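You operate a simulated robot arm through the tools that you are given. There is no shell and no other tool. Be economical: measure what you need, move in short steps, check, and stop when the job is done.

The job below is to be done with a simulated two-armed robot. You get a single attempt, and the scene is never put back.

TASK
Drive one peg from the green tube only, proud, at depth 25 mm.
Fine: shut the grey gate before you start the motor; it goes into the top board under the tubes; motor on, clutch in, one pull of the hand lever; motor off and clutch out at the end.
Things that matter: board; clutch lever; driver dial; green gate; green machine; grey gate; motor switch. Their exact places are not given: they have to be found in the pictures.

The check looks at the end state, three seconds after you hand in, the way a careful person would. Anything else that was tipped, shoved, dropped, spilled or broken makes it a failure.

THE ROBOT
Two 6-joint arms with two-finger grippers on one trunk, on a base that drives. Base frame: it is fixed to the floor where the robot stands at the start and does not move with it; the origin is under the middle of the robot, x ahead of it, y to its left, z up. Units: cm, rad, N and s.
The left shoulder is at the start at [3, 17.8, 121.3], the right one opposite. Each reaches about 82.6 cm from its shoulder. Places, roughly: board [100, -250, 25]; board (30x6x2 cm) [60, 10, 90]; clutch lever [50, 50, 110]; driver dial [60, -10, 110]; green gate [50, 0, 110]; green machine [110, 20, 110]; grey gate [50, 20, 110]; motor switch [60, -30, 110]. Payload 2.54 kg a hand.
Tool frame (each hand has its own): the origin (TCP) lies between the finger pads and is the grasp point; the fingertips stand 3 cm ahead of it; z points along the fingers, y is the line along which they close. Largest opening 11.6 cm; the body of the gripper starts 9.5 cm behind the TCP.
Orientation is told as [roll, pitch, yaw] about the base's x, y, z axes, in that order, counted from this pose: with the fingers straight down and closing along the base's y, the tool's x points along the base's -x, its y along +y and its z along -z.

THE INTERFACE
- The arms move only by the tool move_arm. It takes "left_steps", "right_steps" or both (then of equal length, played together; a hand with none holds still); each is a list of rows, each a list of 6 numbers: the shift along the tool's x, y, z in units of 500 mm (1.0 is 500 mm), then the turn, a rotation vector about the tool's x, y, z in units of 45 degrees (1.0 is 45 degrees). In form: [[dx, dy, dz, rx, ry, rz], ...]. A call has 1 to 10 rows; each row is the pose to reach, as a shift and turn from the pose commanded when the call began, along the tool's axes at that moment. "left_hand" and "right_hand" are, for a hand that has rows, the opening, from 0 (shut) to 1 (fully open), set as the call begins (left out, the last holds). A call with a number of a shift or a turn outside -1 to 1 is refused whole. A row lasts 0.2 s, in which the tool goes at most 5 cm and 0.15 rad; a call with a longer step from one row to the next is refused whole, and so is a gripper value outside its range. A pose out of reach is approached as far as the arm can. The call stops where the force on the tool passes 90 N (or 10 N more than at its start, if that is more) or the arm is blocked; 0.2 s more then pass. The fingers move at their own pace (about 15.3 cm/s each) and stop on an object; they squeeze with about 35 N. The grip force told is the motor's: it shows also when the fingers shut on nothing. Time passes only in rows, and 0.2 s behind the last, so rows that repeat a pose let the fingers close. The reply holds the time, the measured pose of the TCP, the force on the tool along the base axes, the opening and the grip force, in the units named above and with some noise, with the torque about the TCP (base axes, N m) and any sound that the robot's microphone picked up.
- Cameras (640 x 400 px; columns grow to the right, rows downward): "scene" is now at [4.74, 0.13, 193.36]; the picture's right is [0.03, -1.00, 0.00], its down [-0.76, -0.02, -0.65] and it looks along [0.65, 0.02, -0.76] (base axes); focal length 279 px, centre (320, 200). "left" rides on the left gripper at [6.9, 1.5, -12.2] in its tool frame; the picture's right is [-0.21, 0.98, 0.00], its down [-0.83, -0.18, -0.53] and it looks along [-0.52, -0.11, 0.85] (tool axes); focal length 251 px, centre (320, 200). "right" rides on the right gripper at [6.9, -1.5, -12.2] in its tool frame; the picture's right is [0.21, 0.98, 0.00], its down [-0.83, 0.18, -0.53] and it looks along [-0.52, 0.11, 0.85] (tool axes); focal length 251 px, centre (320, 200).
- get_image(camera): a new picture of that camera. It takes no simulated time.
- move_column(by): slides the trunk up (or, below 0, down) by that many cm; the arms and the scene camera ride with it, the base frame stays. It gives what a move gives, with no picture.
- drive_base(legs): drives the robot by 1 to 6 legs, each [ahead, left, turn to the left] in cm, cm and rad, along the robot's own axes; the way and the turn of a leg run together, so that a leg with both is an arc; at most 150 cm and 3.142 rad a leg. The arms and the cameras ride along, it lands a little off, and it stops where it bumps. It gives what a move gives.
- aim_head(pan, tilt): turns the head with the scene camera to pan (to the left, within 2.496 rad either way) and tilt (down, from -0.506 to 1.204), counted from straight ahead of the robot. It gives what a move gives.
- locate(camera, pixels): for up to 12 pixels [column, row] of the newest picture of that camera ("zoom" is the newest enlarged one), the place [x, y, z] in the base frame of the surface seen there, good to about 0.3 cm. It takes no simulated time.
- close_up(camera, box): a new picture of the part [left, top, right, bottom] of that camera's present view, enlarged. It takes no simulated time.
- job_done(): hands the job in; it is judged then, once.

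Work in short steps. Measure before you move; look again where a grasp or a placing could have gone wrong, and mend it. You have 80 turns and 62 pictures in all, those below and enlarged ones among them. Open the grippers and draw the arms clear of the work before you hand the job in, unless the task says otherwise; then end with one line.

The tools are called after "Emit:" as name(argument=value, ...) on one line, values as JSON. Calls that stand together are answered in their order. move_arm: Moves the arms, as the interface text tells. Its arguments: {"type":"object","properties":{"left_steps":{"type":"array","items":{"type":"array","items":{"type":"number"}}},"left_hand":{"type":"number"},"right_steps":{"type":"array","items":{"type":"array","items":{"type":"number"}}},"right_hand":{"type":"number"}},"required":[]} The other tools are called the same way: move_column (by) slides the trunk up or down; drive_base (legs) drives the base; aim_head (pan, tilt) turns the head that bears the scene camera; get_image (camera) takes a picture; locate (camera, pixels) gives the place of the surface under pixels of a picture; close_up (camera, box) takes an enlarged picture of a part of a camera's view; job_done () hands the job in.

At the start:

```text
t: 0.0
left_tool_pos: [52.0, 24.56, 149.97]
left_tool_rot: [0.001, -0.001, 0.001]
left_force: [-0.3, 0.2, 0.6]
left_ft_torque: [0.01, -0.02, -0.01]
left_opening: 11.6
left_finger_force: 0.1
right_tool_pos: [51.04, -24.65, 147.12]
right_tool_rot: [0.0, 0.002, 0.001]
right_force: [0.2, -0.1, 0.0]
right_ft_torque: [-0.04, 0.02, -0.02]
right_opening: 11.61
right_finger_force: 0.1
trunk travel left (down, up): [-42.5, 11.5]
robot x, y, heading: [-0.04, 0.1, -0.004]
head pan, tilt: [0.031, 0.866]
```

scene: 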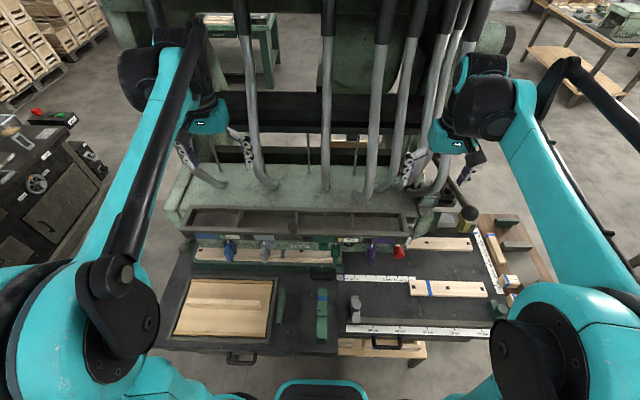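
right: 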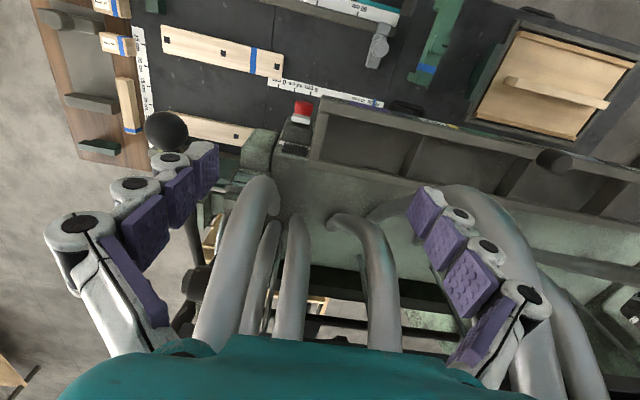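
left: 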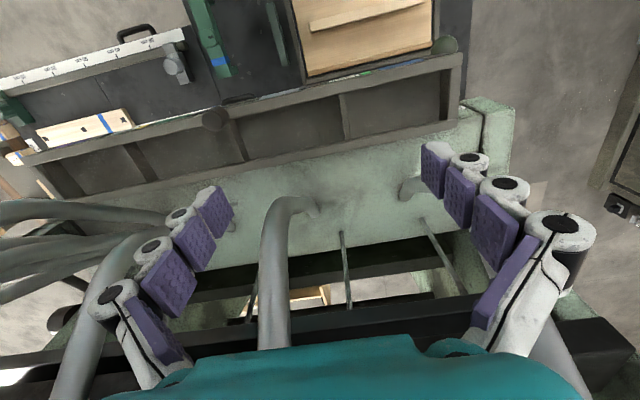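

The scene shows the green machine ahead, with coloured gates around (230,250)-(400,250). I take enlarged views to see the controls.

Emit:
close_up(camera="scene", box=[160, 200, 420, 360])

Emit:
close_up(camera="scene", box=[380, 160, 580, 340])

Emit:
close_up(camera="scene", box=[0, 90, 160, 260])

```text
2.46 times, centred on (290, 280) of scene
```

zoom: 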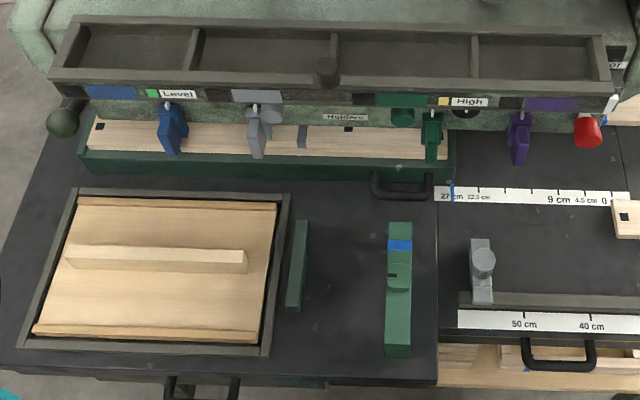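

```text
2.22 times, centred on (480, 250) of scene
```

zoom: 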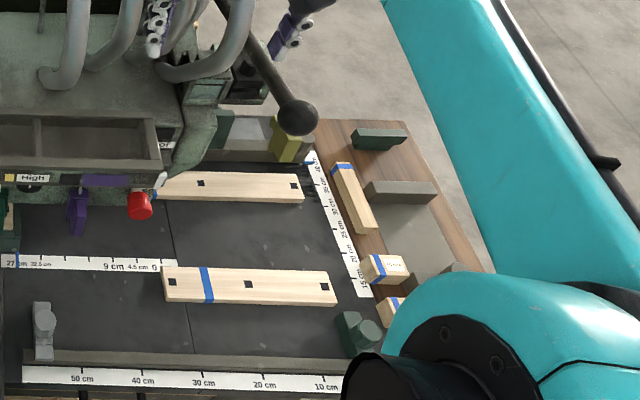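

```text
2.35 times, centred on (80, 175) of scene
```

zoom: 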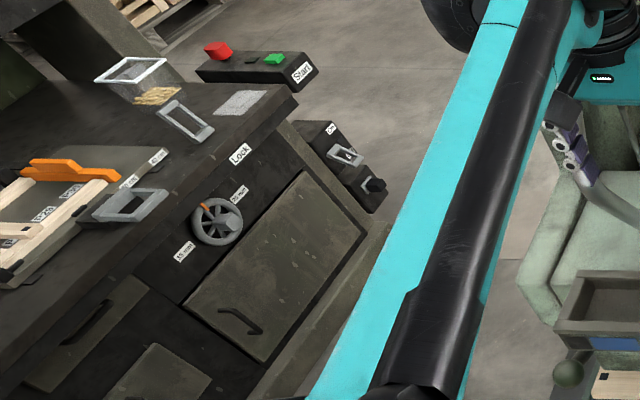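

The gates hang below the tray; a red knob sits at (398,252), a green ball at left, a black ball lever at (468,213). I locate them.

Emit:
locate(camera="scene", pixels=[[229, 250], [265, 248], [336, 252], [371, 253], [398, 252], [186, 249], [468, 213], [323, 241], [323, 229], [350, 245], [250, 255], [200, 215]])

Emit:
aim_head(pan=0.0, tilt=0.5)

Emit:
get_image(camera="scene")

```text
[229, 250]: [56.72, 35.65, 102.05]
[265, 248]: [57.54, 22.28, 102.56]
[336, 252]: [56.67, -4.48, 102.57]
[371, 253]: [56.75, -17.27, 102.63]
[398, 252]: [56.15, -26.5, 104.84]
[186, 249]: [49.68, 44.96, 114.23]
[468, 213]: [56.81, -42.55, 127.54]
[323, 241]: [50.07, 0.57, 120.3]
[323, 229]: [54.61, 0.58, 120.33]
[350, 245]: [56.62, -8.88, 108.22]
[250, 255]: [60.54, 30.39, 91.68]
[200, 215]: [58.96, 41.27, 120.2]
```

```text
t: 0.8
left_tool_pos: [51.94, 24.4, 149.96]
left_tool_rot: [0.0, 0.0, 0.0]
left_force: [0.1, 0.6, -0.2]
left_ft_torque: [-0.02, -0.04, 0.01]
left_opening: 11.58
left_finger_force: 0.0
right_tool_pos: [50.97, -24.57, 147.15]
right_tool_rot: [0.0, 0.001, 0.001]
right_force: [0.4, 0.1, 0.0]
right_ft_torque: [-0.02, 0.03, -0.01]
right_opening: 11.59
right_finger_force: 0.1
trunk travel left (down, up): [-42.5, 11.5]
robot x, y, heading: [0.04, -0.37, -0.003]
head pan, tilt: [0.0, 0.499]
```

```text
55 pictures are left
```

scene: 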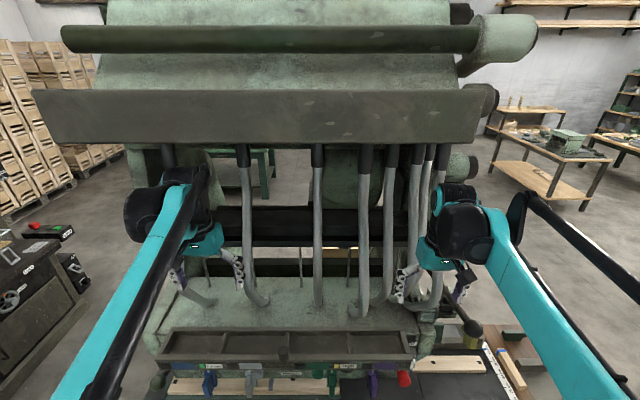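

A frontal view of the machine's front panel is needed, so I back off and lower the trunk.

Emit:
drive_base(legs=[[-45, 0, 0]])

Emit:
move_column(by=-40)

Emit:
aim_head(pan=0.0, tilt=0.45)

Emit:
get_image(camera="scene")

```text
t: 3.6
left_tool_pos: [6.56, 24.62, 150.08]
left_tool_rot: [0.0, 0.0, 0.004]
left_force: [0.2, -0.3, 0.3]
left_ft_torque: [0.02, -0.02, 0.03]
left_opening: 11.63
left_finger_force: 0.0
right_tool_pos: [5.81, -24.4, 147.17]
right_tool_rot: [0.0, 0.0, 0.005]
right_force: [-0.5, -0.5, 0.6]
right_ft_torque: [-0.01, 0.01, -0.02]
right_opening: 11.58
right_finger_force: 0.0
trunk travel left (down, up): [-42.5, 11.5]
robot x, y, heading: [-45.22, 0.24, 0.001]
head pan, tilt: [0.0, 0.499]
```

```text
t: 7.4
left_tool_pos: [6.6, 24.68, 110.12]
left_tool_rot: [-0.001, 0.0, 0.006]
left_force: [0.7, 0.2, 0.7]
left_ft_torque: [-0.01, 0.04, 0.02]
left_opening: 11.59
left_finger_force: 0.1
right_tool_pos: [5.79, -24.48, 107.16]
right_tool_rot: [-0.001, 0.0, 0.005]
right_force: [-0.3, 0.9, -0.4]
right_ft_torque: [0.02, 0.04, -0.01]
right_opening: 11.63
right_finger_force: 0.2
trunk travel left (down, up): [-2.5, 51.5]
robot x, y, heading: [-45.52, 0.16, 0.002]
head pan, tilt: [0.0, 0.499]
```

```text
t: 8.0
left_tool_pos: [6.62, 24.73, 109.92]
left_tool_rot: [0.0, 0.001, 0.005]
left_force: [-0.8, 0.2, -0.3]
left_ft_torque: [-0.01, -0.01, -0.01]
left_opening: 11.62
left_finger_force: 0.2
right_tool_pos: [5.77, -24.45, 107.1]
right_tool_rot: [-0.001, 0.001, 0.004]
right_force: [0.7, 0.3, -0.8]
right_ft_torque: [0.01, -0.02, 0.03]
right_opening: 11.57
right_finger_force: 0.0
trunk travel left (down, up): [-2.5, 51.5]
robot x, y, heading: [-45.32, -0.04, 0.007]
head pan, tilt: [0.0, 0.45]
```

```text
54 pictures are left
```

scene: 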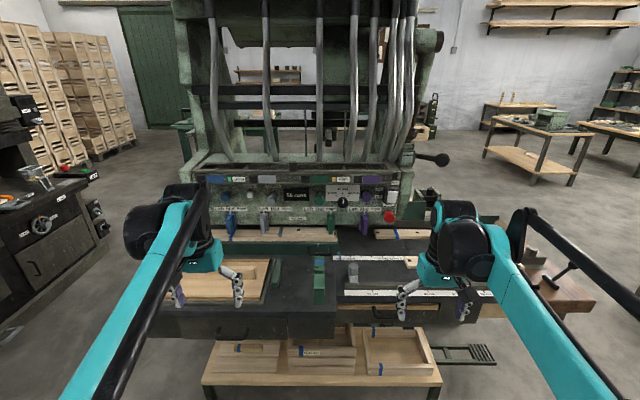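

Now the front panel is visible around (205-405,170-245). I enlarge it in two halves.

Emit:
close_up(camera="scene", box=[190, 160, 310, 250])

Emit:
close_up(camera="scene", box=[290, 160, 410, 250])

```text
4.44 times, centred on (250, 205) of scene
```

zoom: 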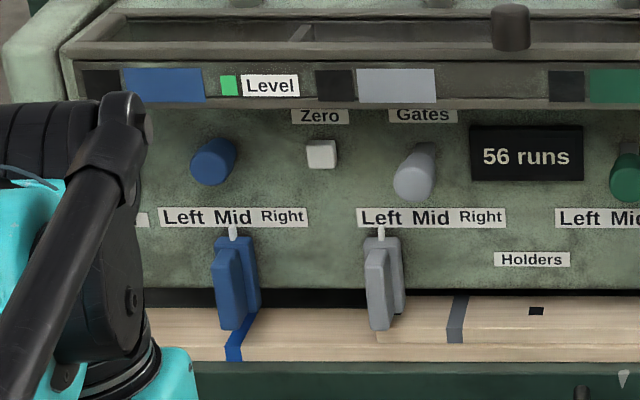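

```text
4.44 times, centred on (350, 205) of scene
```

zoom: 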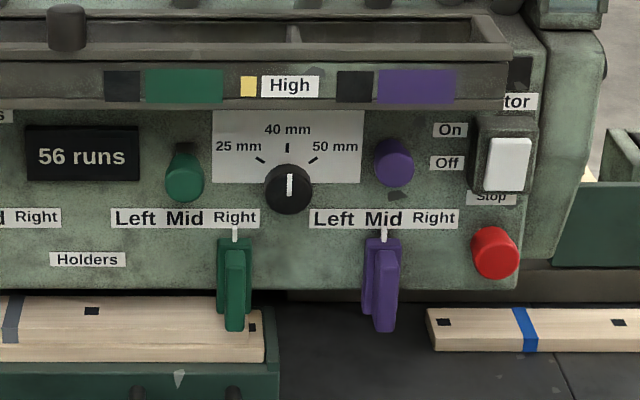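

The panel shows coloured knobs ("Gates"), coloured handles ("Left Mid Right", "Holders"), a dial (25/40/50 mm) and a white motor rocker. I pitch both hands forward for closer looks and later work.

Emit:
move_arm(left_steps=[[0, 0, 0, 0, -0.18, 0], [0, 0, 0, 0, -0.36, 0], [0, 0, 0, 0, -0.54, 0], [0, 0, 0, 0, -0.72, 0], [0, 0, 0, 0, -0.9, 0], [0, 0, 0, 0, -1, 0]], right_steps=[[0, 0, 0, 0, -0.18, 0], [0, 0, 0, 0, -0.36, 0], [0, 0, 0, 0, -0.54, 0], [0, 0, 0, 0, -0.72, 0], [0, 0, 0, 0, -0.9, 0], [0, 0, 0, 0, -1, 0]])

Emit:
move_arm(left_steps=[[0, 0, 0, 0, -0.18, 0], [0, 0, 0, 0, -0.36, 0], [0, 0, 0, 0, -0.54, 0], [0, 0, 0, 0, -0.72, 0], [0, 0, 0, 0, -0.9, 0], [0, 0, 0, 0, -1, 0]], right_steps=[[0, 0, 0, 0, -0.18, 0], [0, 0, 0, 0, -0.36, 0], [0, 0, 0, 0, -0.54, 0], [0, 0, 0, 0, -0.72, 0], [0, 0, 0, 0, -0.9, 0], [0, 0, 0, 0, -1, 0]])

Emit:
get_image(camera="left")

Emit:
get_image(camera="scene")

```text
t: 9.4
left_tool_pos: [6.48, 24.57, 110.08]
left_tool_rot: [0.0, -0.787, 0.005]
left_force: [0.0, 0.3, -0.1]
left_ft_torque: [-0.03, -0.02, -0.03]
left_opening: 11.6
left_finger_force: 0.1
right_tool_pos: [5.58, -24.41, 107.15]
right_tool_rot: [0.001, -0.788, 0.004]
right_force: [1.2, -0.2, 0.6]
right_ft_torque: [-0.02, -0.01, 0.04]
right_opening: 11.6
right_finger_force: 0.0
trunk travel left (down, up): [-2.5, 51.5]
robot x, y, heading: [-44.98, -0.55, 0.005]
head pan, tilt: [0.0, 0.45]
```

```text
t: 10.8
left_tool_pos: [6.56, 24.56, 110.03]
left_tool_rot: [1.939, -1.57, -1.933]
left_force: [-0.2, -0.3, 0.0]
left_ft_torque: [0.01, -0.02, 0.03]
left_opening: 11.58
left_finger_force: 0.1
right_tool_pos: [5.65, -24.49, 107.24]
right_tool_rot: [-1.679, -1.57, 1.682]
right_force: [0.2, 1.0, 0.7]
right_ft_torque: [0.05, -0.04, 0.0]
right_opening: 11.6
right_finger_force: 0.0
trunk travel left (down, up): [-2.5, 51.5]
robot x, y, heading: [-45.46, -0.1, 0.004]
head pan, tilt: [0.0, 0.45]
```

```text
51 pictures are left
```

left: 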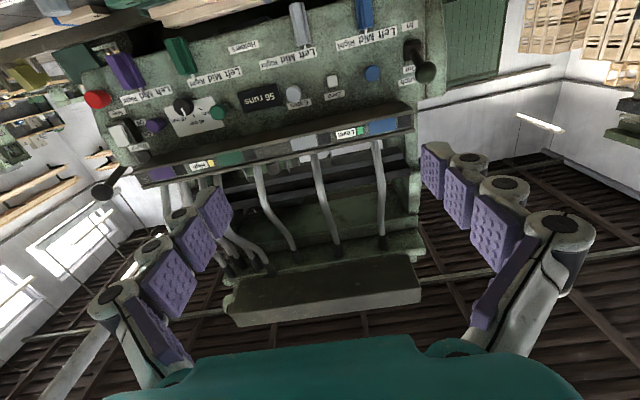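

```text
50 pictures are left
```

scene: 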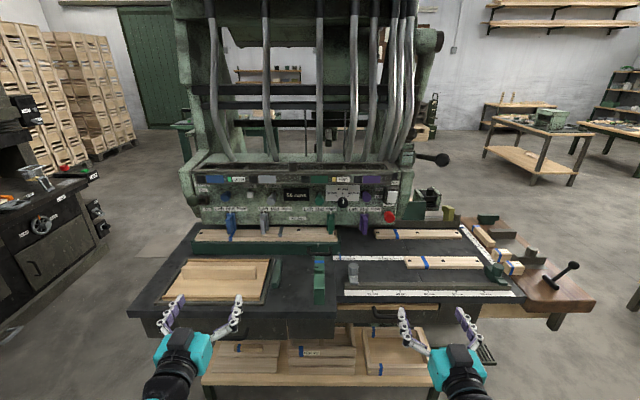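

Now unobstructed. The clutch lever with In/Out labels is at about (197,195) in the scene; I enlarge the panel parts.

Emit:
close_up(camera="scene", box=[185, 170, 265, 250])

Emit:
close_up(camera="left", box=[280, 0, 440, 140])

Emit:
close_up(camera="left", box=[70, 20, 290, 200])

```text
5.00 times, centred on (225, 210) of scene
```

zoom: 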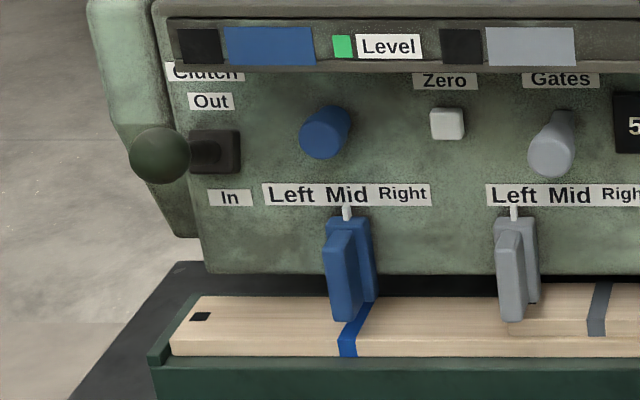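

```text
2.86 times, centred on (360, 70) of left
```

zoom: 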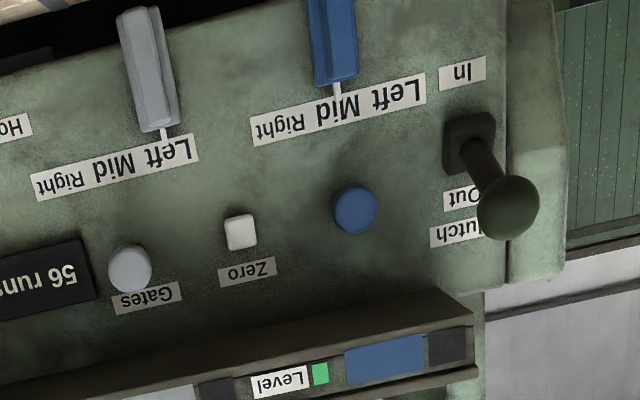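

```text
2.22 times, centred on (180, 110) of left
```

zoom: 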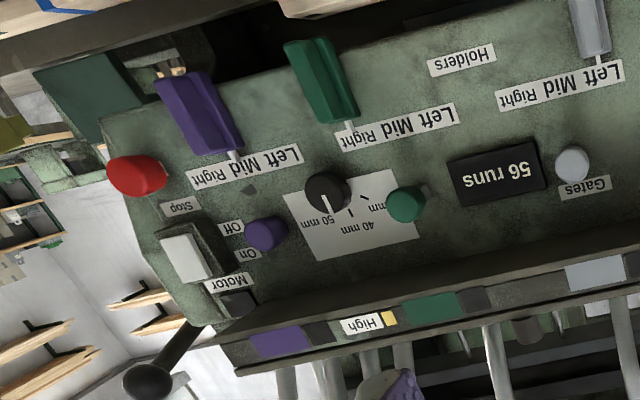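

I measure knob-face depths, handles, dial, lever and switch in the scene picture.

Emit:
get_image(camera="scene")

Emit:
locate(camera="scene", pixels=[[225, 196], [269, 200], [313, 200], [360, 196], [342, 202], [392, 197], [389, 216], [195, 194], [231, 222], [264, 224], [334, 226], [361, 224]])

Emit:
close_up(camera="scene", box=[255, 175, 405, 245])

Emit:
locate(camera="scene", pixels=[[250, 208], [290, 217], [380, 185], [313, 189], [330, 190], [441, 160], [425, 158], [268, 225], [320, 240], [215, 180], [210, 235], [350, 220]])

```text
46 pictures are left
```

scene: 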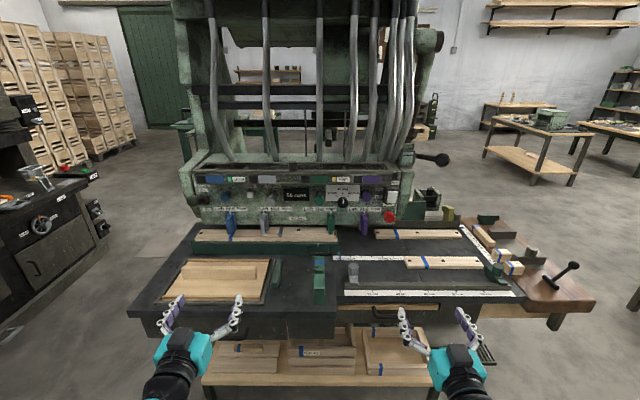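

```text
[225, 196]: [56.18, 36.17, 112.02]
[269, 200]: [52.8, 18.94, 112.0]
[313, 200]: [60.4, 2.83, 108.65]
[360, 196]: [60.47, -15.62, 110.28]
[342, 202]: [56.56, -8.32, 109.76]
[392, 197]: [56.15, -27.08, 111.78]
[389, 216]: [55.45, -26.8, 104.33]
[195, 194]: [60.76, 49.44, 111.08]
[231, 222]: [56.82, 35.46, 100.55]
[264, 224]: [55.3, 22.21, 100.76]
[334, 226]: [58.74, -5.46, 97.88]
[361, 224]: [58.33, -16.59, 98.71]
```

```text
4.27 times, centred on (330, 210) of scene
```

zoom: 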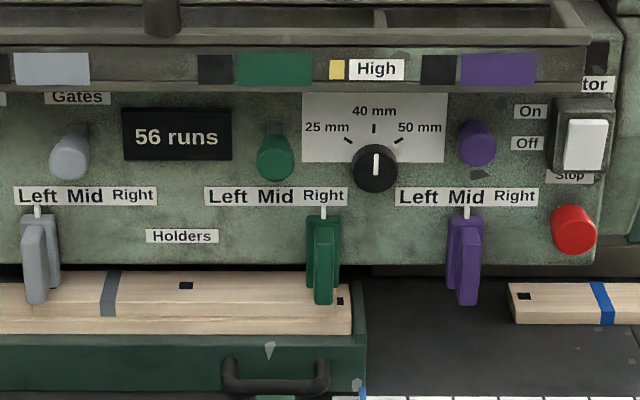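

```text
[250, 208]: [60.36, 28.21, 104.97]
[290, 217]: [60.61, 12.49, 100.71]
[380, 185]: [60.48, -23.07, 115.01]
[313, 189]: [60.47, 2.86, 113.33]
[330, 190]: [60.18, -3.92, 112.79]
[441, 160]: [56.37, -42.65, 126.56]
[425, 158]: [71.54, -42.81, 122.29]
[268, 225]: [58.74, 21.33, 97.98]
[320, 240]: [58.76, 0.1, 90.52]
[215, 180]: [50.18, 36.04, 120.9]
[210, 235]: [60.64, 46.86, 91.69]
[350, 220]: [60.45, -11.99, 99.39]
```

The panel plane is x≈60.5; the grey knob face is at x≈52.8. I measure the rest from this enlargement.

Emit:
locate(camera="zoom", pixels=[[275, 160], [276, 140], [479, 148], [66, 163], [76, 135], [372, 172], [592, 145], [576, 232], [36, 280], [322, 275], [322, 300], [466, 280]])

Emit:
close_up(camera="scene", box=[180, 170, 280, 240])

Emit:
locate(camera="zoom", pixels=[[90, 150], [120, 148], [155, 155], [145, 105], [165, 185], [288, 135], [310, 120], [320, 280], [310, 205], [560, 140], [560, 120], [40, 150]])

```text
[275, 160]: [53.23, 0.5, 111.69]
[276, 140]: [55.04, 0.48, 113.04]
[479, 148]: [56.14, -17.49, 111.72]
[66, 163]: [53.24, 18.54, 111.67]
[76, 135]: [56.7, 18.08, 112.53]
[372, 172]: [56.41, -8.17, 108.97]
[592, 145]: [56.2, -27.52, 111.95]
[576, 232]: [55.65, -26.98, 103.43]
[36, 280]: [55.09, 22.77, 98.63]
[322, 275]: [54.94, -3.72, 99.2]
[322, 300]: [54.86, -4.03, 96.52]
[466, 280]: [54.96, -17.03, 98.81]
```

```text
5.71 times, centred on (230, 205) of scene
```

zoom: 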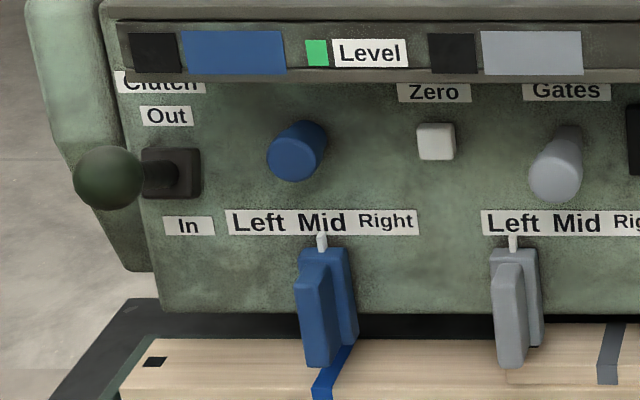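

```text
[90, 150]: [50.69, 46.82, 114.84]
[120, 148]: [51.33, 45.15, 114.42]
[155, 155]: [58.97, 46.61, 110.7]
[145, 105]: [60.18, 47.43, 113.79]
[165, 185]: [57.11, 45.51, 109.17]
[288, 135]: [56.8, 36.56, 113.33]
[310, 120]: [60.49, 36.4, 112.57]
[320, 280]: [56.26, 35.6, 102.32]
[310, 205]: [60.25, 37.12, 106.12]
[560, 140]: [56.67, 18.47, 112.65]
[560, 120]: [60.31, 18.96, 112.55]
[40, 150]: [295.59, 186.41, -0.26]
```

Blue and purple knobs are pushed in (x≈56), grey and green are out (x≈53): the grey one must be pushed in. I drive forward to working range and raise the trunk slightly, then look.

Emit:
drive_base(legs=[[25, 0, 0]])

Emit:
move_column(by=6)

Emit:
get_image(camera="scene")

Emit:
get_image(camera="right")

```text
t: 12.6
left_tool_pos: [31.2, 24.23, 109.87]
left_tool_rot: [0.006, -1.57, -0.005]
left_force: [0.5, -0.1, 0.6]
left_ft_torque: [-0.04, -0.02, 0.02]
left_opening: 11.61
left_finger_force: 0.1
right_tool_pos: [30.31, -24.66, 107.21]
right_tool_rot: [-0.128, -1.569, 0.126]
right_force: [0.8, -0.6, 0.1]
right_ft_torque: [-0.03, -0.01, 0.03]
right_opening: 11.58
right_finger_force: 0.1
trunk travel left (down, up): [-2.5, 51.5]
robot x, y, heading: [-20.71, 0.03, -0.006]
head pan, tilt: [0.0, 0.45]
```

```text
t: 13.6
left_tool_pos: [31.22, 24.39, 115.93]
left_tool_rot: [2.924, -1.57, -2.924]
left_force: [-0.4, 0.6, -0.4]
left_ft_torque: [-0.01, 0.0, 0.04]
left_opening: 11.58
left_finger_force: 0.1
right_tool_pos: [30.18, -24.66, 113.2]
right_tool_rot: [-0.991, -1.572, 0.991]
right_force: [0.2, 0.6, -0.1]
right_ft_torque: [0.01, 0.04, -0.04]
right_opening: 11.58
right_finger_force: 0.1
trunk travel left (down, up): [-8.5, 45.5]
robot x, y, heading: [-20.97, 0.13, -0.001]
head pan, tilt: [0.0, 0.45]
```

```text
43 pictures are left
```

scene: 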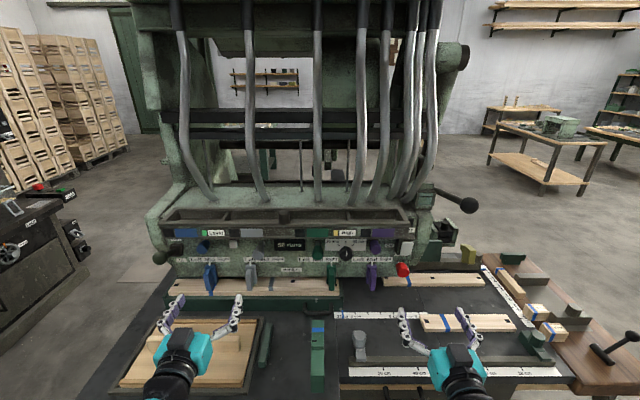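

```text
42 pictures are left
```

right: 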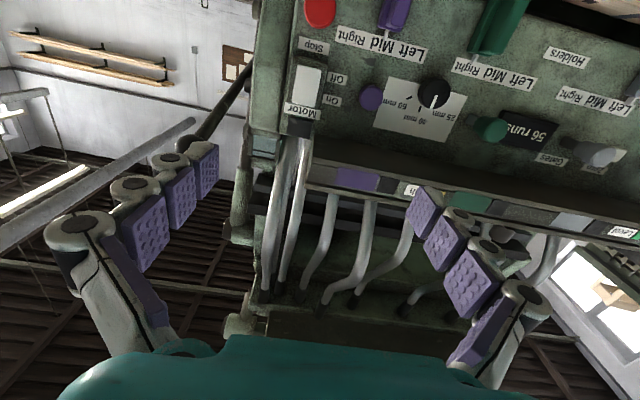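

The right camera sees motor switch and dial well; I enlarge these, and the hand lever from the scene camera.

Emit:
close_up(camera="right", box=[270, 0, 470, 150])

Emit:
locate(camera="zoom", pixels=[[140, 225], [115, 325], [110, 280], [120, 240], [525, 300], [524, 275], [100, 180], [160, 30], [330, 310], [460, 345]])

Emit:
close_up(camera="scene", box=[380, 160, 500, 290])

Emit:
locate(camera="zoom", pixels=[[450, 140], [440, 125], [470, 150], [400, 115], [360, 100], [330, 90], [290, 85], [270, 100], [300, 240]])

```text
2.67 times, centred on (370, 75) of right
```

zoom: 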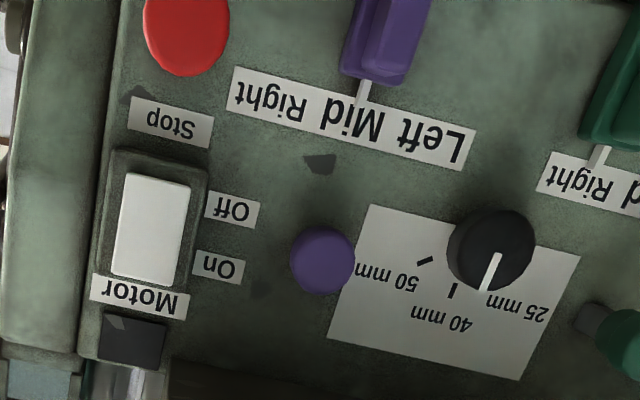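

```text
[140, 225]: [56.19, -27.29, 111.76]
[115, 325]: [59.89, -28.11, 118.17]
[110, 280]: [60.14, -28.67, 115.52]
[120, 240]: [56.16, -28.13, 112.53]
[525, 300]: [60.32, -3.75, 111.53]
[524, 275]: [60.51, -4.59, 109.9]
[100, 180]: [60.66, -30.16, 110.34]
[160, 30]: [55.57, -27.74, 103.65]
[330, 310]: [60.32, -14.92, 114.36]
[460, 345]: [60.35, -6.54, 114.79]
```

```text
3.08 times, centred on (440, 225) of scene
```

zoom: 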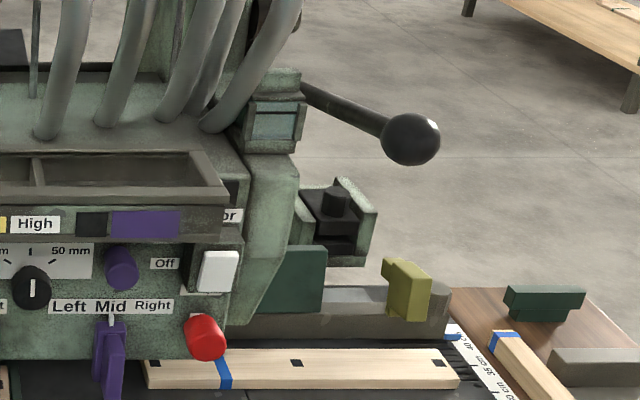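

```text
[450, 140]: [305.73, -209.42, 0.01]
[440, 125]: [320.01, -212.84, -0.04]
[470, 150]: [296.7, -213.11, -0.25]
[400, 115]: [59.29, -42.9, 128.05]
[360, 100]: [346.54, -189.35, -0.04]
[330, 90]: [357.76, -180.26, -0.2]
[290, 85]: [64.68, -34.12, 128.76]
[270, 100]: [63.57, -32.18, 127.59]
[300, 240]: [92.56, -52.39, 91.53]
```

I measure the hand lever and the ball more accurately from this enlargement.

Emit:
locate(camera="zoom", pixels=[[410, 140], [395, 140], [425, 140], [410, 160], [375, 122], [350, 108], [335, 103], [320, 96], [308, 92], [312, 90]])

Emit:
aim_head(pan=-0.5, tilt=0.35)

Emit:
close_up(camera="scene", box=[160, 160, 320, 260])

```text
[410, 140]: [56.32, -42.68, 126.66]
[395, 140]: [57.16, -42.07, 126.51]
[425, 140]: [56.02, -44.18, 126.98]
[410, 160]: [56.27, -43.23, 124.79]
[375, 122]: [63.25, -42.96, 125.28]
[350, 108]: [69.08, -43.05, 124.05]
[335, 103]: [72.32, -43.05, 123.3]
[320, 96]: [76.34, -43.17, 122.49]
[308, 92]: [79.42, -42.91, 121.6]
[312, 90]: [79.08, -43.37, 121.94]
```

```text
t: 14.6
left_tool_pos: [31.26, 24.38, 115.95]
left_tool_rot: [3.063, -1.57, -3.06]
left_force: [0.2, -0.6, 0.0]
left_ft_torque: [-0.02, 0.02, 0.01]
left_opening: 11.6
left_finger_force: 0.0
right_tool_pos: [30.13, -24.59, 113.1]
right_tool_rot: [-1.284, -1.572, 1.285]
right_force: [0.3, 0.7, 0.2]
right_ft_torque: [-0.02, -0.03, 0.02]
right_opening: 11.6
right_finger_force: 0.0
trunk travel left (down, up): [-8.5, 45.5]
robot x, y, heading: [-20.75, 0.04, 0.0]
head pan, tilt: [-0.499, 0.351]
```

```text
4.00 times, centred on (240, 210) of scene
```

zoom: 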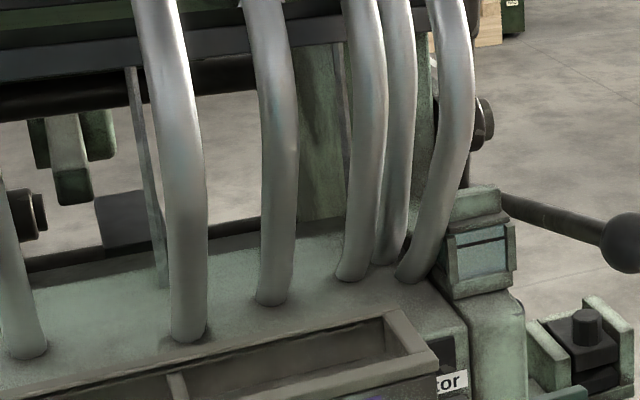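

The hand lever lies in the plane y≈-43 from (82,·,121) to its ball at (58,·,126.6), so it is pulled down. First the left hand closes and moves in front of the grey knob (18.6, 111.7).

Emit:
move_arm(left_steps=[[0.0, -0.04, 0, 0, 0, 0], [0.03, -0.08, 0.05, 0, 0, 0], [0.06, -0.116, 0.12, 0, 0, 0], [0.085, -0.116, 0.2, 0, 0, 0], [0.085, -0.116, 0.29, 0, 0, 0], [0.085, -0.116, 0.296, 0, 0, 0]], left_hand=0)

Emit:
aim_head(pan=0, tilt=0.55)

Emit:
get_image(camera="scene")

```text
t: 16.0
left_tool_pos: [45.95, 18.63, 111.64]
left_tool_rot: [3.045, -1.571, -3.043]
left_force: [0.0, 0.4, 0.0]
left_ft_torque: [-0.02, 0.01, 0.03]
left_opening: 0.0
left_finger_force: 28.9
right_tool_pos: [30.24, -24.56, 113.23]
right_tool_rot: [-2.525, -1.569, 2.527]
right_force: [0.5, 0.0, 0.2]
right_ft_torque: [0.0, -0.01, 0.0]
right_opening: 11.6
right_finger_force: 0.1
trunk travel left (down, up): [-8.5, 45.5]
robot x, y, heading: [-20.56, 0.13, 0.003]
head pan, tilt: [-0.499, 0.351]
```

```text
t: 16.9
left_tool_pos: [45.96, 18.56, 111.6]
left_tool_rot: [0.872, -1.569, -0.875]
left_force: [0.9, -0.8, -0.3]
left_ft_torque: [-0.03, -0.01, -0.01]
left_opening: 0.02
left_finger_force: 28.4
right_tool_pos: [30.2, -24.63, 113.11]
right_tool_rot: [-0.807, -1.573, 0.809]
right_force: [-0.2, 0.0, -0.1]
right_ft_torque: [-0.01, 0.01, 0.01]
right_opening: 11.59
right_finger_force: 0.0
trunk travel left (down, up): [-8.5, 45.5]
robot x, y, heading: [-21.01, 0.2, -0.0]
head pan, tilt: [0.0, 0.55]
```

```text
38 pictures are left
```

scene: 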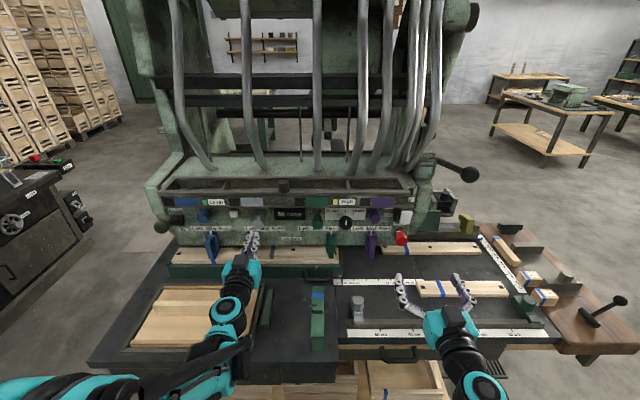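

Aligned in front of the grey knob. I push in slowly to fingertip x≈56.

Emit:
move_arm(left_steps=[[0, 0, 0.04, 0, 0, 0], [0, 0, 0.08, 0, 0, 0], [0, 0, 0.1, 0, 0, 0], [0, 0, 0.12, 0, 0, 0], [0, 0, 0.135, 0, 0, 0], [0, 0, 0.145, 0, 0, 0], [0, 0, 0.145, 0, 0, 0]])

Emit:
move_arm(left_steps=[[0, 0, -0.06, 0, 0, 0], [0, 0, -0.14, 0, 0, 0], [0, 0.06, -0.2, 0, 0, 0]])

Emit:
close_up(camera="scene", box=[150, 170, 420, 280])

```text
t: 18.5
left_tool_pos: [53.4, 18.64, 111.77]
left_tool_rot: [1.891, -1.571, -1.892]
left_force: [0.1, 0.8, -1.2]
left_ft_torque: [-0.02, 0.01, 0.02]
left_opening: 0.0
left_finger_force: 28.8
right_tool_pos: [30.31, -24.73, 113.23]
right_tool_rot: [-2.108, -1.57, 2.107]
right_force: [-0.6, 0.2, 0.2]
right_ft_torque: [0.0, -0.02, -0.01]
right_opening: 11.61
right_finger_force: 0.1
trunk travel left (down, up): [-8.5, 45.5]
robot x, y, heading: [-20.86, -0.13, 0.0]
head pan, tilt: [0.0, 0.55]
```

```text
t: 19.3
left_tool_pos: [43.32, 21.52, 111.7]
left_tool_rot: [-2.612, -1.568, 2.61]
left_force: [-1.0, -0.3, -0.1]
left_ft_torque: [-0.01, 0.02, -0.03]
left_opening: 0.0
left_finger_force: 28.6
right_tool_pos: [30.12, -24.71, 113.22]
right_tool_rot: [-2.18, -1.571, 2.179]
right_force: [-0.6, -0.4, 0.5]
right_ft_torque: [0.0, 0.01, 0.02]
right_opening: 11.6
right_finger_force: 0.1
trunk travel left (down, up): [-8.5, 45.5]
robot x, y, heading: [-20.83, -0.45, -0.0]
head pan, tilt: [0.0, 0.55]
```

```text
2.37 times, centred on (285, 225) of scene
```

zoom: 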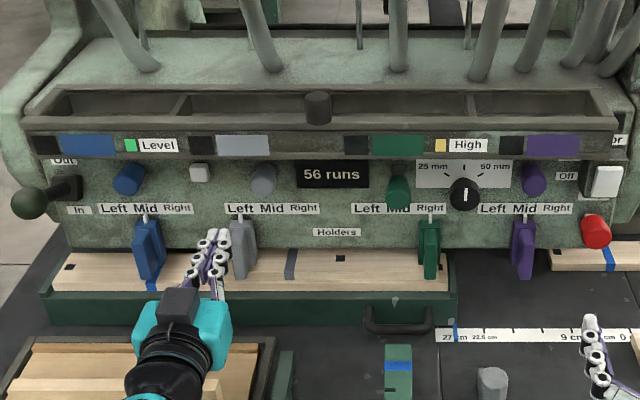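

Grey is now flush with blue (x in), green stays out. Next the right hand, opened to about 6.5 cm, moves in front of the dial at (y -8.2, z 109.5).

Emit:
move_arm(right_steps=[[0.01, 0.08, 0.02, 0, 0, 0], [0.03, 0.16, 0.05, 0, 0, 0], [0.05, 0.24, 0.09, 0, 0, 0], [0.07, 0.31, 0.15, 0, 0, 0], [0.074, 0.329, 0.24, 0, 0, 0], [0.074, 0.329, 0.316, 0, 0, 0], [0.074, 0.329, 0.316, 0, 0, 0]], right_hand=0.56)

Emit:
close_up(camera="right", box=[160, 0, 480, 200])

Emit:
locate(camera="zoom", pixels=[[320, 200], [320, 180], [320, 160], [320, 140]])

```text
t: 20.9
left_tool_pos: [43.29, 21.57, 111.75]
left_tool_rot: [3.126, -1.571, -3.126]
left_force: [-0.4, -0.1, 0.6]
left_ft_torque: [0.0, 0.02, 0.01]
left_opening: 0.0
left_finger_force: 29.2
right_tool_pos: [45.98, -7.98, 109.68]
right_tool_rot: [-2.704, -1.57, 2.703]
right_force: [0.6, 0.0, 1.0]
right_ft_torque: [-0.01, 0.03, -0.02]
right_opening: 6.5
right_finger_force: 0.0
trunk travel left (down, up): [-8.5, 45.5]
robot x, y, heading: [-20.86, -0.12, -0.001]
head pan, tilt: [0.0, 0.55]
```

```text
2.00 times, centred on (320, 100) of right
```

zoom: 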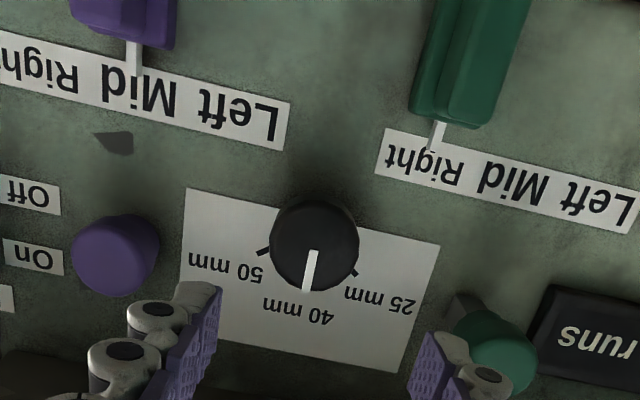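

```text
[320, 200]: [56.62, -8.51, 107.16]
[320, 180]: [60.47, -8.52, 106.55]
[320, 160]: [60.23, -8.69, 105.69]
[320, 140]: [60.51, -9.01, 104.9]
```

I measure the dial face's edges for its centre.

Emit:
locate(camera="zoom", pixels=[[314, 245], [275, 240], [354, 240], [312, 288], [312, 205], [262, 250], [355, 270], [485, 365], [434, 390]])

```text
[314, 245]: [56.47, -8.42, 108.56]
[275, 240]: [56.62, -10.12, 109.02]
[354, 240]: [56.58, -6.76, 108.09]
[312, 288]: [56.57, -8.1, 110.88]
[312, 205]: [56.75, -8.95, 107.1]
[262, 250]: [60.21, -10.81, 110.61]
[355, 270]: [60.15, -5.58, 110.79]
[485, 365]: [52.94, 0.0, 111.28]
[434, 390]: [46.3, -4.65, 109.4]
```

The dial centre is (y -8.45, z 108.9), 25 mm tick about 55-60° counter-clockwise. I advance, then grip.

Emit:
move_arm(right_steps=[[0.016, -0.009, 0.06, 0, 0, 0], [0.016, -0.009, 0.12, 0, 0, 0], [0.016, -0.009, 0.184, 0, 0, 0], [0.016, -0.009, 0.184, 0, 0, 0]])

Emit:
move_arm(right_steps=[[0, 0, 0, 0, 0, 0], [0, 0, 0, 0, 0, 0], [0, 0, 0, 0, 0, 0]], right_hand=0.2)

Emit:
get_image(camera="right")

```text
t: 21.9
left_tool_pos: [43.28, 21.49, 111.74]
left_tool_rot: [-3.13, -1.571, 3.13]
left_force: [0.6, 0.1, 0.6]
left_ft_torque: [0.0, 0.02, -0.02]
left_opening: 0.0
left_finger_force: 29.0
right_tool_pos: [55.08, -8.63, 108.71]
right_tool_rot: [-2.681, -1.571, 2.681]
right_force: [-0.3, -0.2, 0.8]
right_ft_torque: [0.0, 0.0, 0.02]
right_opening: 6.51
right_finger_force: 0.0
trunk travel left (down, up): [-8.5, 45.5]
robot x, y, heading: [-20.96, -0.32, -0.0]
head pan, tilt: [0.0, 0.55]
```

```text
t: 22.7
left_tool_pos: [43.29, 21.69, 111.61]
left_tool_rot: [-1.475, -1.568, 1.476]
left_force: [0.3, 0.2, -0.1]
left_ft_torque: [0.0, 0.02, 0.02]
left_opening: 0.0
left_finger_force: 28.9
right_tool_pos: [55.29, -8.37, 108.67]
right_tool_rot: [-1.188, -1.57, 1.192]
right_force: [-3.2, 9.4, -8.4]
right_ft_torque: [-0.06, 0.13, 0.52]
right_opening: 4.0
right_finger_force: 45.2
trunk travel left (down, up): [-8.5, 45.5]
robot x, y, heading: [-20.9, 0.08, -0.0]
head pan, tilt: [0.0, 0.55]
```

```text
35 pictures are left
```

right: 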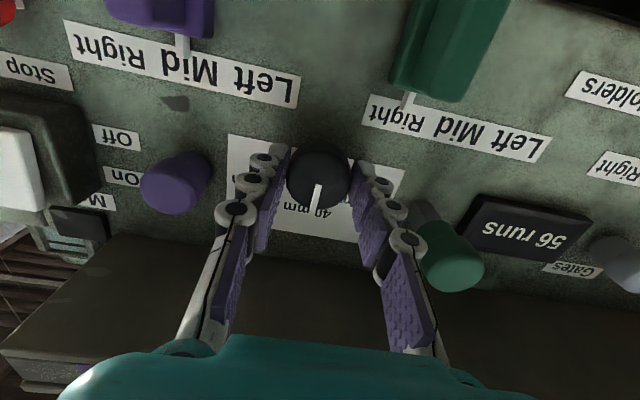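

Gripped (opening 4.0). I turn it counter-clockwise (negative about tool z) 43°, then another 15°.

Emit:
move_arm(right_steps=[[0, 0, 0, 0, 0, -0.16], [0, 0, 0, 0, 0, -0.32], [0, 0, 0, 0, 0, -0.48], [0, 0, 0, 0, 0, -0.64], [0, 0, 0, 0, 0, -0.8], [0, 0, 0, 0, 0, -0.96]])

Emit:
move_arm(right_steps=[[0, 0, 0, 0, 0, -0.15], [0, 0, 0, 0, 0, -0.3], [0, 0, 0, 0, 0, -0.3]])

Emit:
get_image(camera="right")

```text
t: 24.1
left_tool_pos: [43.44, 21.56, 111.69]
left_tool_rot: [-1.967, -1.569, 1.967]
left_force: [0.0, -0.7, 0.6]
left_ft_torque: [0.04, 0.03, 0.02]
left_opening: 0.0
left_finger_force: 29.1
right_tool_pos: [55.31, -8.7, 108.77]
right_tool_rot: [-1.571, -0.814, 1.571]
right_force: [1.7, 6.8, 3.2]
right_ft_torque: [0.03, 0.09, 0.11]
right_opening: 4.0
right_finger_force: 44.6
trunk travel left (down, up): [-8.5, 45.5]
robot x, y, heading: [-20.57, -0.56, -0.003]
head pan, tilt: [0.0, 0.55]
```

```text
t: 24.9
left_tool_pos: [43.41, 21.57, 111.78]
left_tool_rot: [-2.64, -1.569, 2.639]
left_force: [0.4, 0.2, 1.2]
left_ft_torque: [0.02, 0.03, -0.01]
left_opening: 0.0
left_finger_force: 28.7
right_tool_pos: [55.23, -8.84, 108.76]
right_tool_rot: [-1.573, -0.578, 1.571]
right_force: [10.8, 2.5, 22.1]
right_ft_torque: [0.0, -0.52, -0.11]
right_opening: 3.98
right_finger_force: 45.2
trunk travel left (down, up): [-8.5, 45.5]
robot x, y, heading: [-20.57, 0.05, 0.002]
head pan, tilt: [0.0, 0.55]
```

```text
34 pictures are left
```

right: 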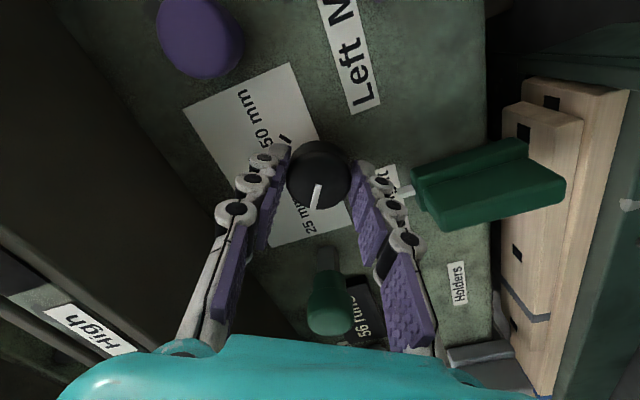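

The pointer lies toward 25 mm. I release, draw straight back, and look.

Emit:
move_arm(right_steps=[[0, 0, 0, 0, 0, 0], [0, 0, 0, 0, 0, 0], [0, 0, -0.08, 0, 0, 0], [0, 0, -0.16, 0, 0, 0], [0, 0, -0.24, 0, 0, 0]], right_hand=0.56)

Emit:
close_up(camera="right", box=[220, 60, 420, 200])

```text
t: 26.1
left_tool_pos: [43.25, 21.49, 111.74]
left_tool_rot: [3.101, -1.569, -3.099]
left_force: [0.3, 1.0, 0.8]
left_ft_torque: [0.03, 0.02, 0.0]
left_opening: 0.0
left_finger_force: 28.8
right_tool_pos: [43.03, -8.57, 108.92]
right_tool_rot: [-1.573, -0.583, 1.571]
right_force: [-0.4, -0.3, 0.6]
right_ft_torque: [0.0, 0.02, 0.0]
right_opening: 6.49
right_finger_force: 0.1
trunk travel left (down, up): [-8.5, 45.5]
robot x, y, heading: [-20.53, -0.01, -0.002]
head pan, tilt: [0.0, 0.55]
```

```text
2.86 times, centred on (320, 130) of right
```

zoom: 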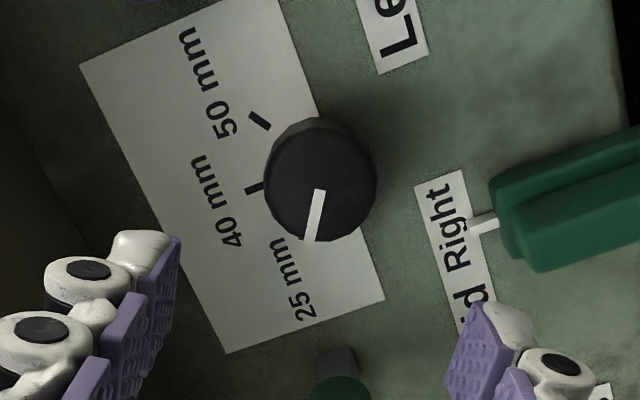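

I measure ticks and pointer line in this enlargement to verify the angle.

Emit:
locate(camera="zoom", pixels=[[268, 127], [251, 114], [262, 187], [246, 190], [318, 192], [308, 238], [275, 185], [372, 185], [325, 125], [310, 238], [303, 240]])

Emit:
close_up(camera="scene", box=[310, 200, 400, 250])

```text
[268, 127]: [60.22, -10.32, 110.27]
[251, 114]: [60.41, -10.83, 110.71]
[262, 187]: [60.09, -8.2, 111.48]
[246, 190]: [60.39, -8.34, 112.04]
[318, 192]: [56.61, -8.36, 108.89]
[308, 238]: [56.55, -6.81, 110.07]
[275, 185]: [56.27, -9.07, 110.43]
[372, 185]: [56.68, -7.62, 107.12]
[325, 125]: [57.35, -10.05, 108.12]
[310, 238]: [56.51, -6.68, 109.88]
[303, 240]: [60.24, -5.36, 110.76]
```

```text
7.11 times, centred on (355, 225) of scene
```

zoom: 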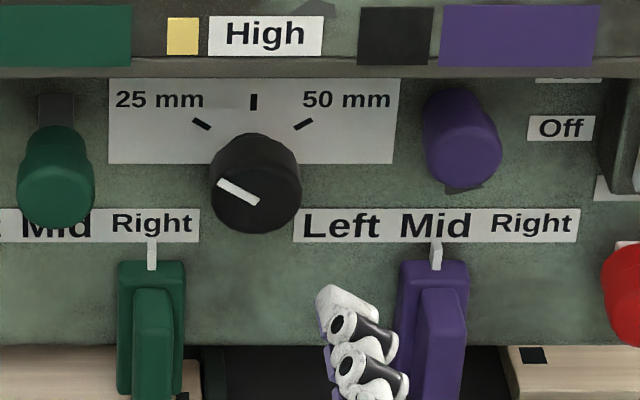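

Pointer is parallel to the 25 mm tick. I turn the right wrist level again and close the fingers.

Emit:
move_arm(right_steps=[[0, 0, 0, 0, 0, 0.18], [0, 0, 0, 0, 0, 0.36], [0, 0, 0, 0, 0, 0.54], [0, 0, 0, 0, 0, 0.72], [0, 0, 0, 0, 0, 0.9]], right_hand=0)

Emit:
move_arm(right_steps=[[0, 0, 0, 0, 0, 0.18], [0, 0, 0, 0, 0, 0.36]])

```text
t: 27.3
left_tool_pos: [43.37, 21.59, 111.68]
left_tool_rot: [3.12, -1.572, -3.119]
left_force: [-0.7, 0.1, -0.1]
left_ft_torque: [-0.01, 0.0, -0.03]
left_opening: 0.0
left_finger_force: 28.1
right_tool_pos: [43.25, -8.61, 108.63]
right_tool_rot: [-1.57, -1.291, 1.574]
right_force: [0.4, -0.3, 0.4]
right_ft_torque: [-0.03, 0.01, 0.01]
right_opening: 0.0
right_finger_force: 28.6
trunk travel left (down, up): [-8.5, 45.5]
robot x, y, heading: [-20.8, -0.2, -0.001]
head pan, tilt: [0.0, 0.55]
```

```text
t: 27.9
left_tool_pos: [43.32, 21.38, 111.58]
left_tool_rot: [2.986, -1.572, -2.986]
left_force: [0.2, -0.2, -0.9]
left_ft_torque: [0.02, 0.02, 0.02]
left_opening: 0.01
left_finger_force: 28.4
right_tool_pos: [43.21, -8.55, 108.77]
right_tool_rot: [1.538, -1.569, -1.54]
right_force: [0.0, 0.2, 0.1]
right_ft_torque: [-0.01, 0.01, -0.02]
right_opening: 0.0
right_finger_force: 28.8
trunk travel left (down, up): [-8.5, 45.5]
robot x, y, heading: [-20.26, 0.03, -0.001]
head pan, tilt: [0.0, 0.55]
```

Next I move the right hand in front of the motor switch and look at it closely.

Emit:
move_arm(right_steps=[[-0.02, -0.09, 0, 0, 0, 0], [-0.05, -0.18, 0, 0, 0, 0], [-0.08, -0.27, 0, 0, 0, 0], [-0.09, -0.36, 0, 0, 0, 0], [-0.09, -0.377, 0, 0, 0, 0], [-0.09, -0.377, 0, 0, 0, 0]])

Emit:
close_up(camera="right", box=[200, 40, 440, 220])

Emit:
locate(camera="zoom", pixels=[[300, 100], [300, 120], [300, 140], [300, 160], [300, 180], [300, 200], [300, 220], [320, 140], [280, 140]])

```text
t: 29.3
left_tool_pos: [43.19, 21.5, 111.72]
left_tool_rot: [2.559, -1.571, -2.558]
left_force: [0.8, 0.0, 0.1]
left_ft_torque: [-0.01, 0.0, 0.01]
left_opening: 0.0
left_finger_force: 28.8
right_tool_pos: [43.1, -27.47, 113.4]
right_tool_rot: [-0.213, -1.571, 0.214]
right_force: [0.3, -0.3, -0.1]
right_ft_torque: [0.0, -0.03, 0.04]
right_opening: 0.01
right_finger_force: 28.9
trunk travel left (down, up): [-8.5, 45.5]
robot x, y, heading: [-20.85, -0.19, -0.001]
head pan, tilt: [0.0, 0.55]
```

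```text
2.22 times, centred on (320, 130) of right
```

zoom: 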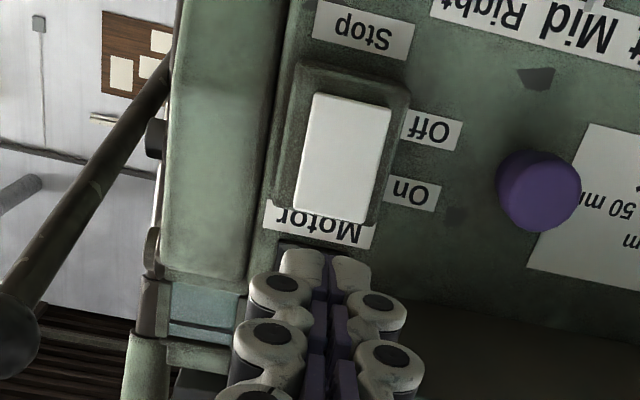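

```text
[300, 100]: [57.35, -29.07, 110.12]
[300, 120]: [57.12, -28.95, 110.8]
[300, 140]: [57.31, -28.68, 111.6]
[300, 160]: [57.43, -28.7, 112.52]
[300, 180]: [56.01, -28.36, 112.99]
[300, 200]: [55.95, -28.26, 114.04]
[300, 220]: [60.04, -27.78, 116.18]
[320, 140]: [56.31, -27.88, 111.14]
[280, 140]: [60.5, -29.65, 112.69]
```

The rocker's upper (On) end stands out slightly at (55.95,-27.6,114). I press it there, z≈113.4.

Emit:
move_arm(right_steps=[[0, 0, 0.09, 0, 0, 0], [0, 0, 0.18, 0, 0, 0], [0, 0, 0.2, 0, 0, 0], [0, 0, 0.21, 0, 0, 0], [0, 0, 0.22, 0, 0, 0], [0, 0, 0.22, 0, 0, 0]])

Emit:
get_image(camera="right")

```text
t: 30.7
left_tool_pos: [42.83, 21.53, 111.98]
left_tool_rot: [3.118, -1.565, -3.117]
left_force: [-0.8, -0.4, 0.5]
left_ft_torque: [0.0, 0.0, 0.01]
left_opening: 0.01
left_finger_force: 28.5
right_tool_pos: [53.59, -27.59, 113.42]
right_tool_rot: [-3.021, -1.566, 3.02]
right_force: [-52.8, 3.7, -17.4]
right_ft_torque: [0.01, 1.02, 0.1]
right_opening: 0.57
right_finger_force: 27.8
trunk travel left (down, up): [-8.5, 45.5]
robot x, y, heading: [-20.98, 0.11, 0.002]
head pan, tilt: [0.0, 0.55]
```

```text
30 pictures are left
```

right: 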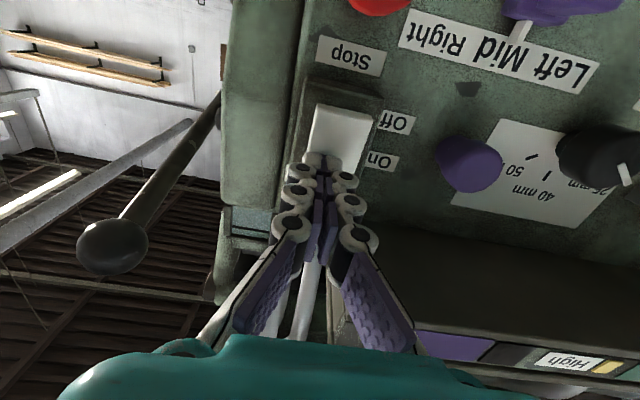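

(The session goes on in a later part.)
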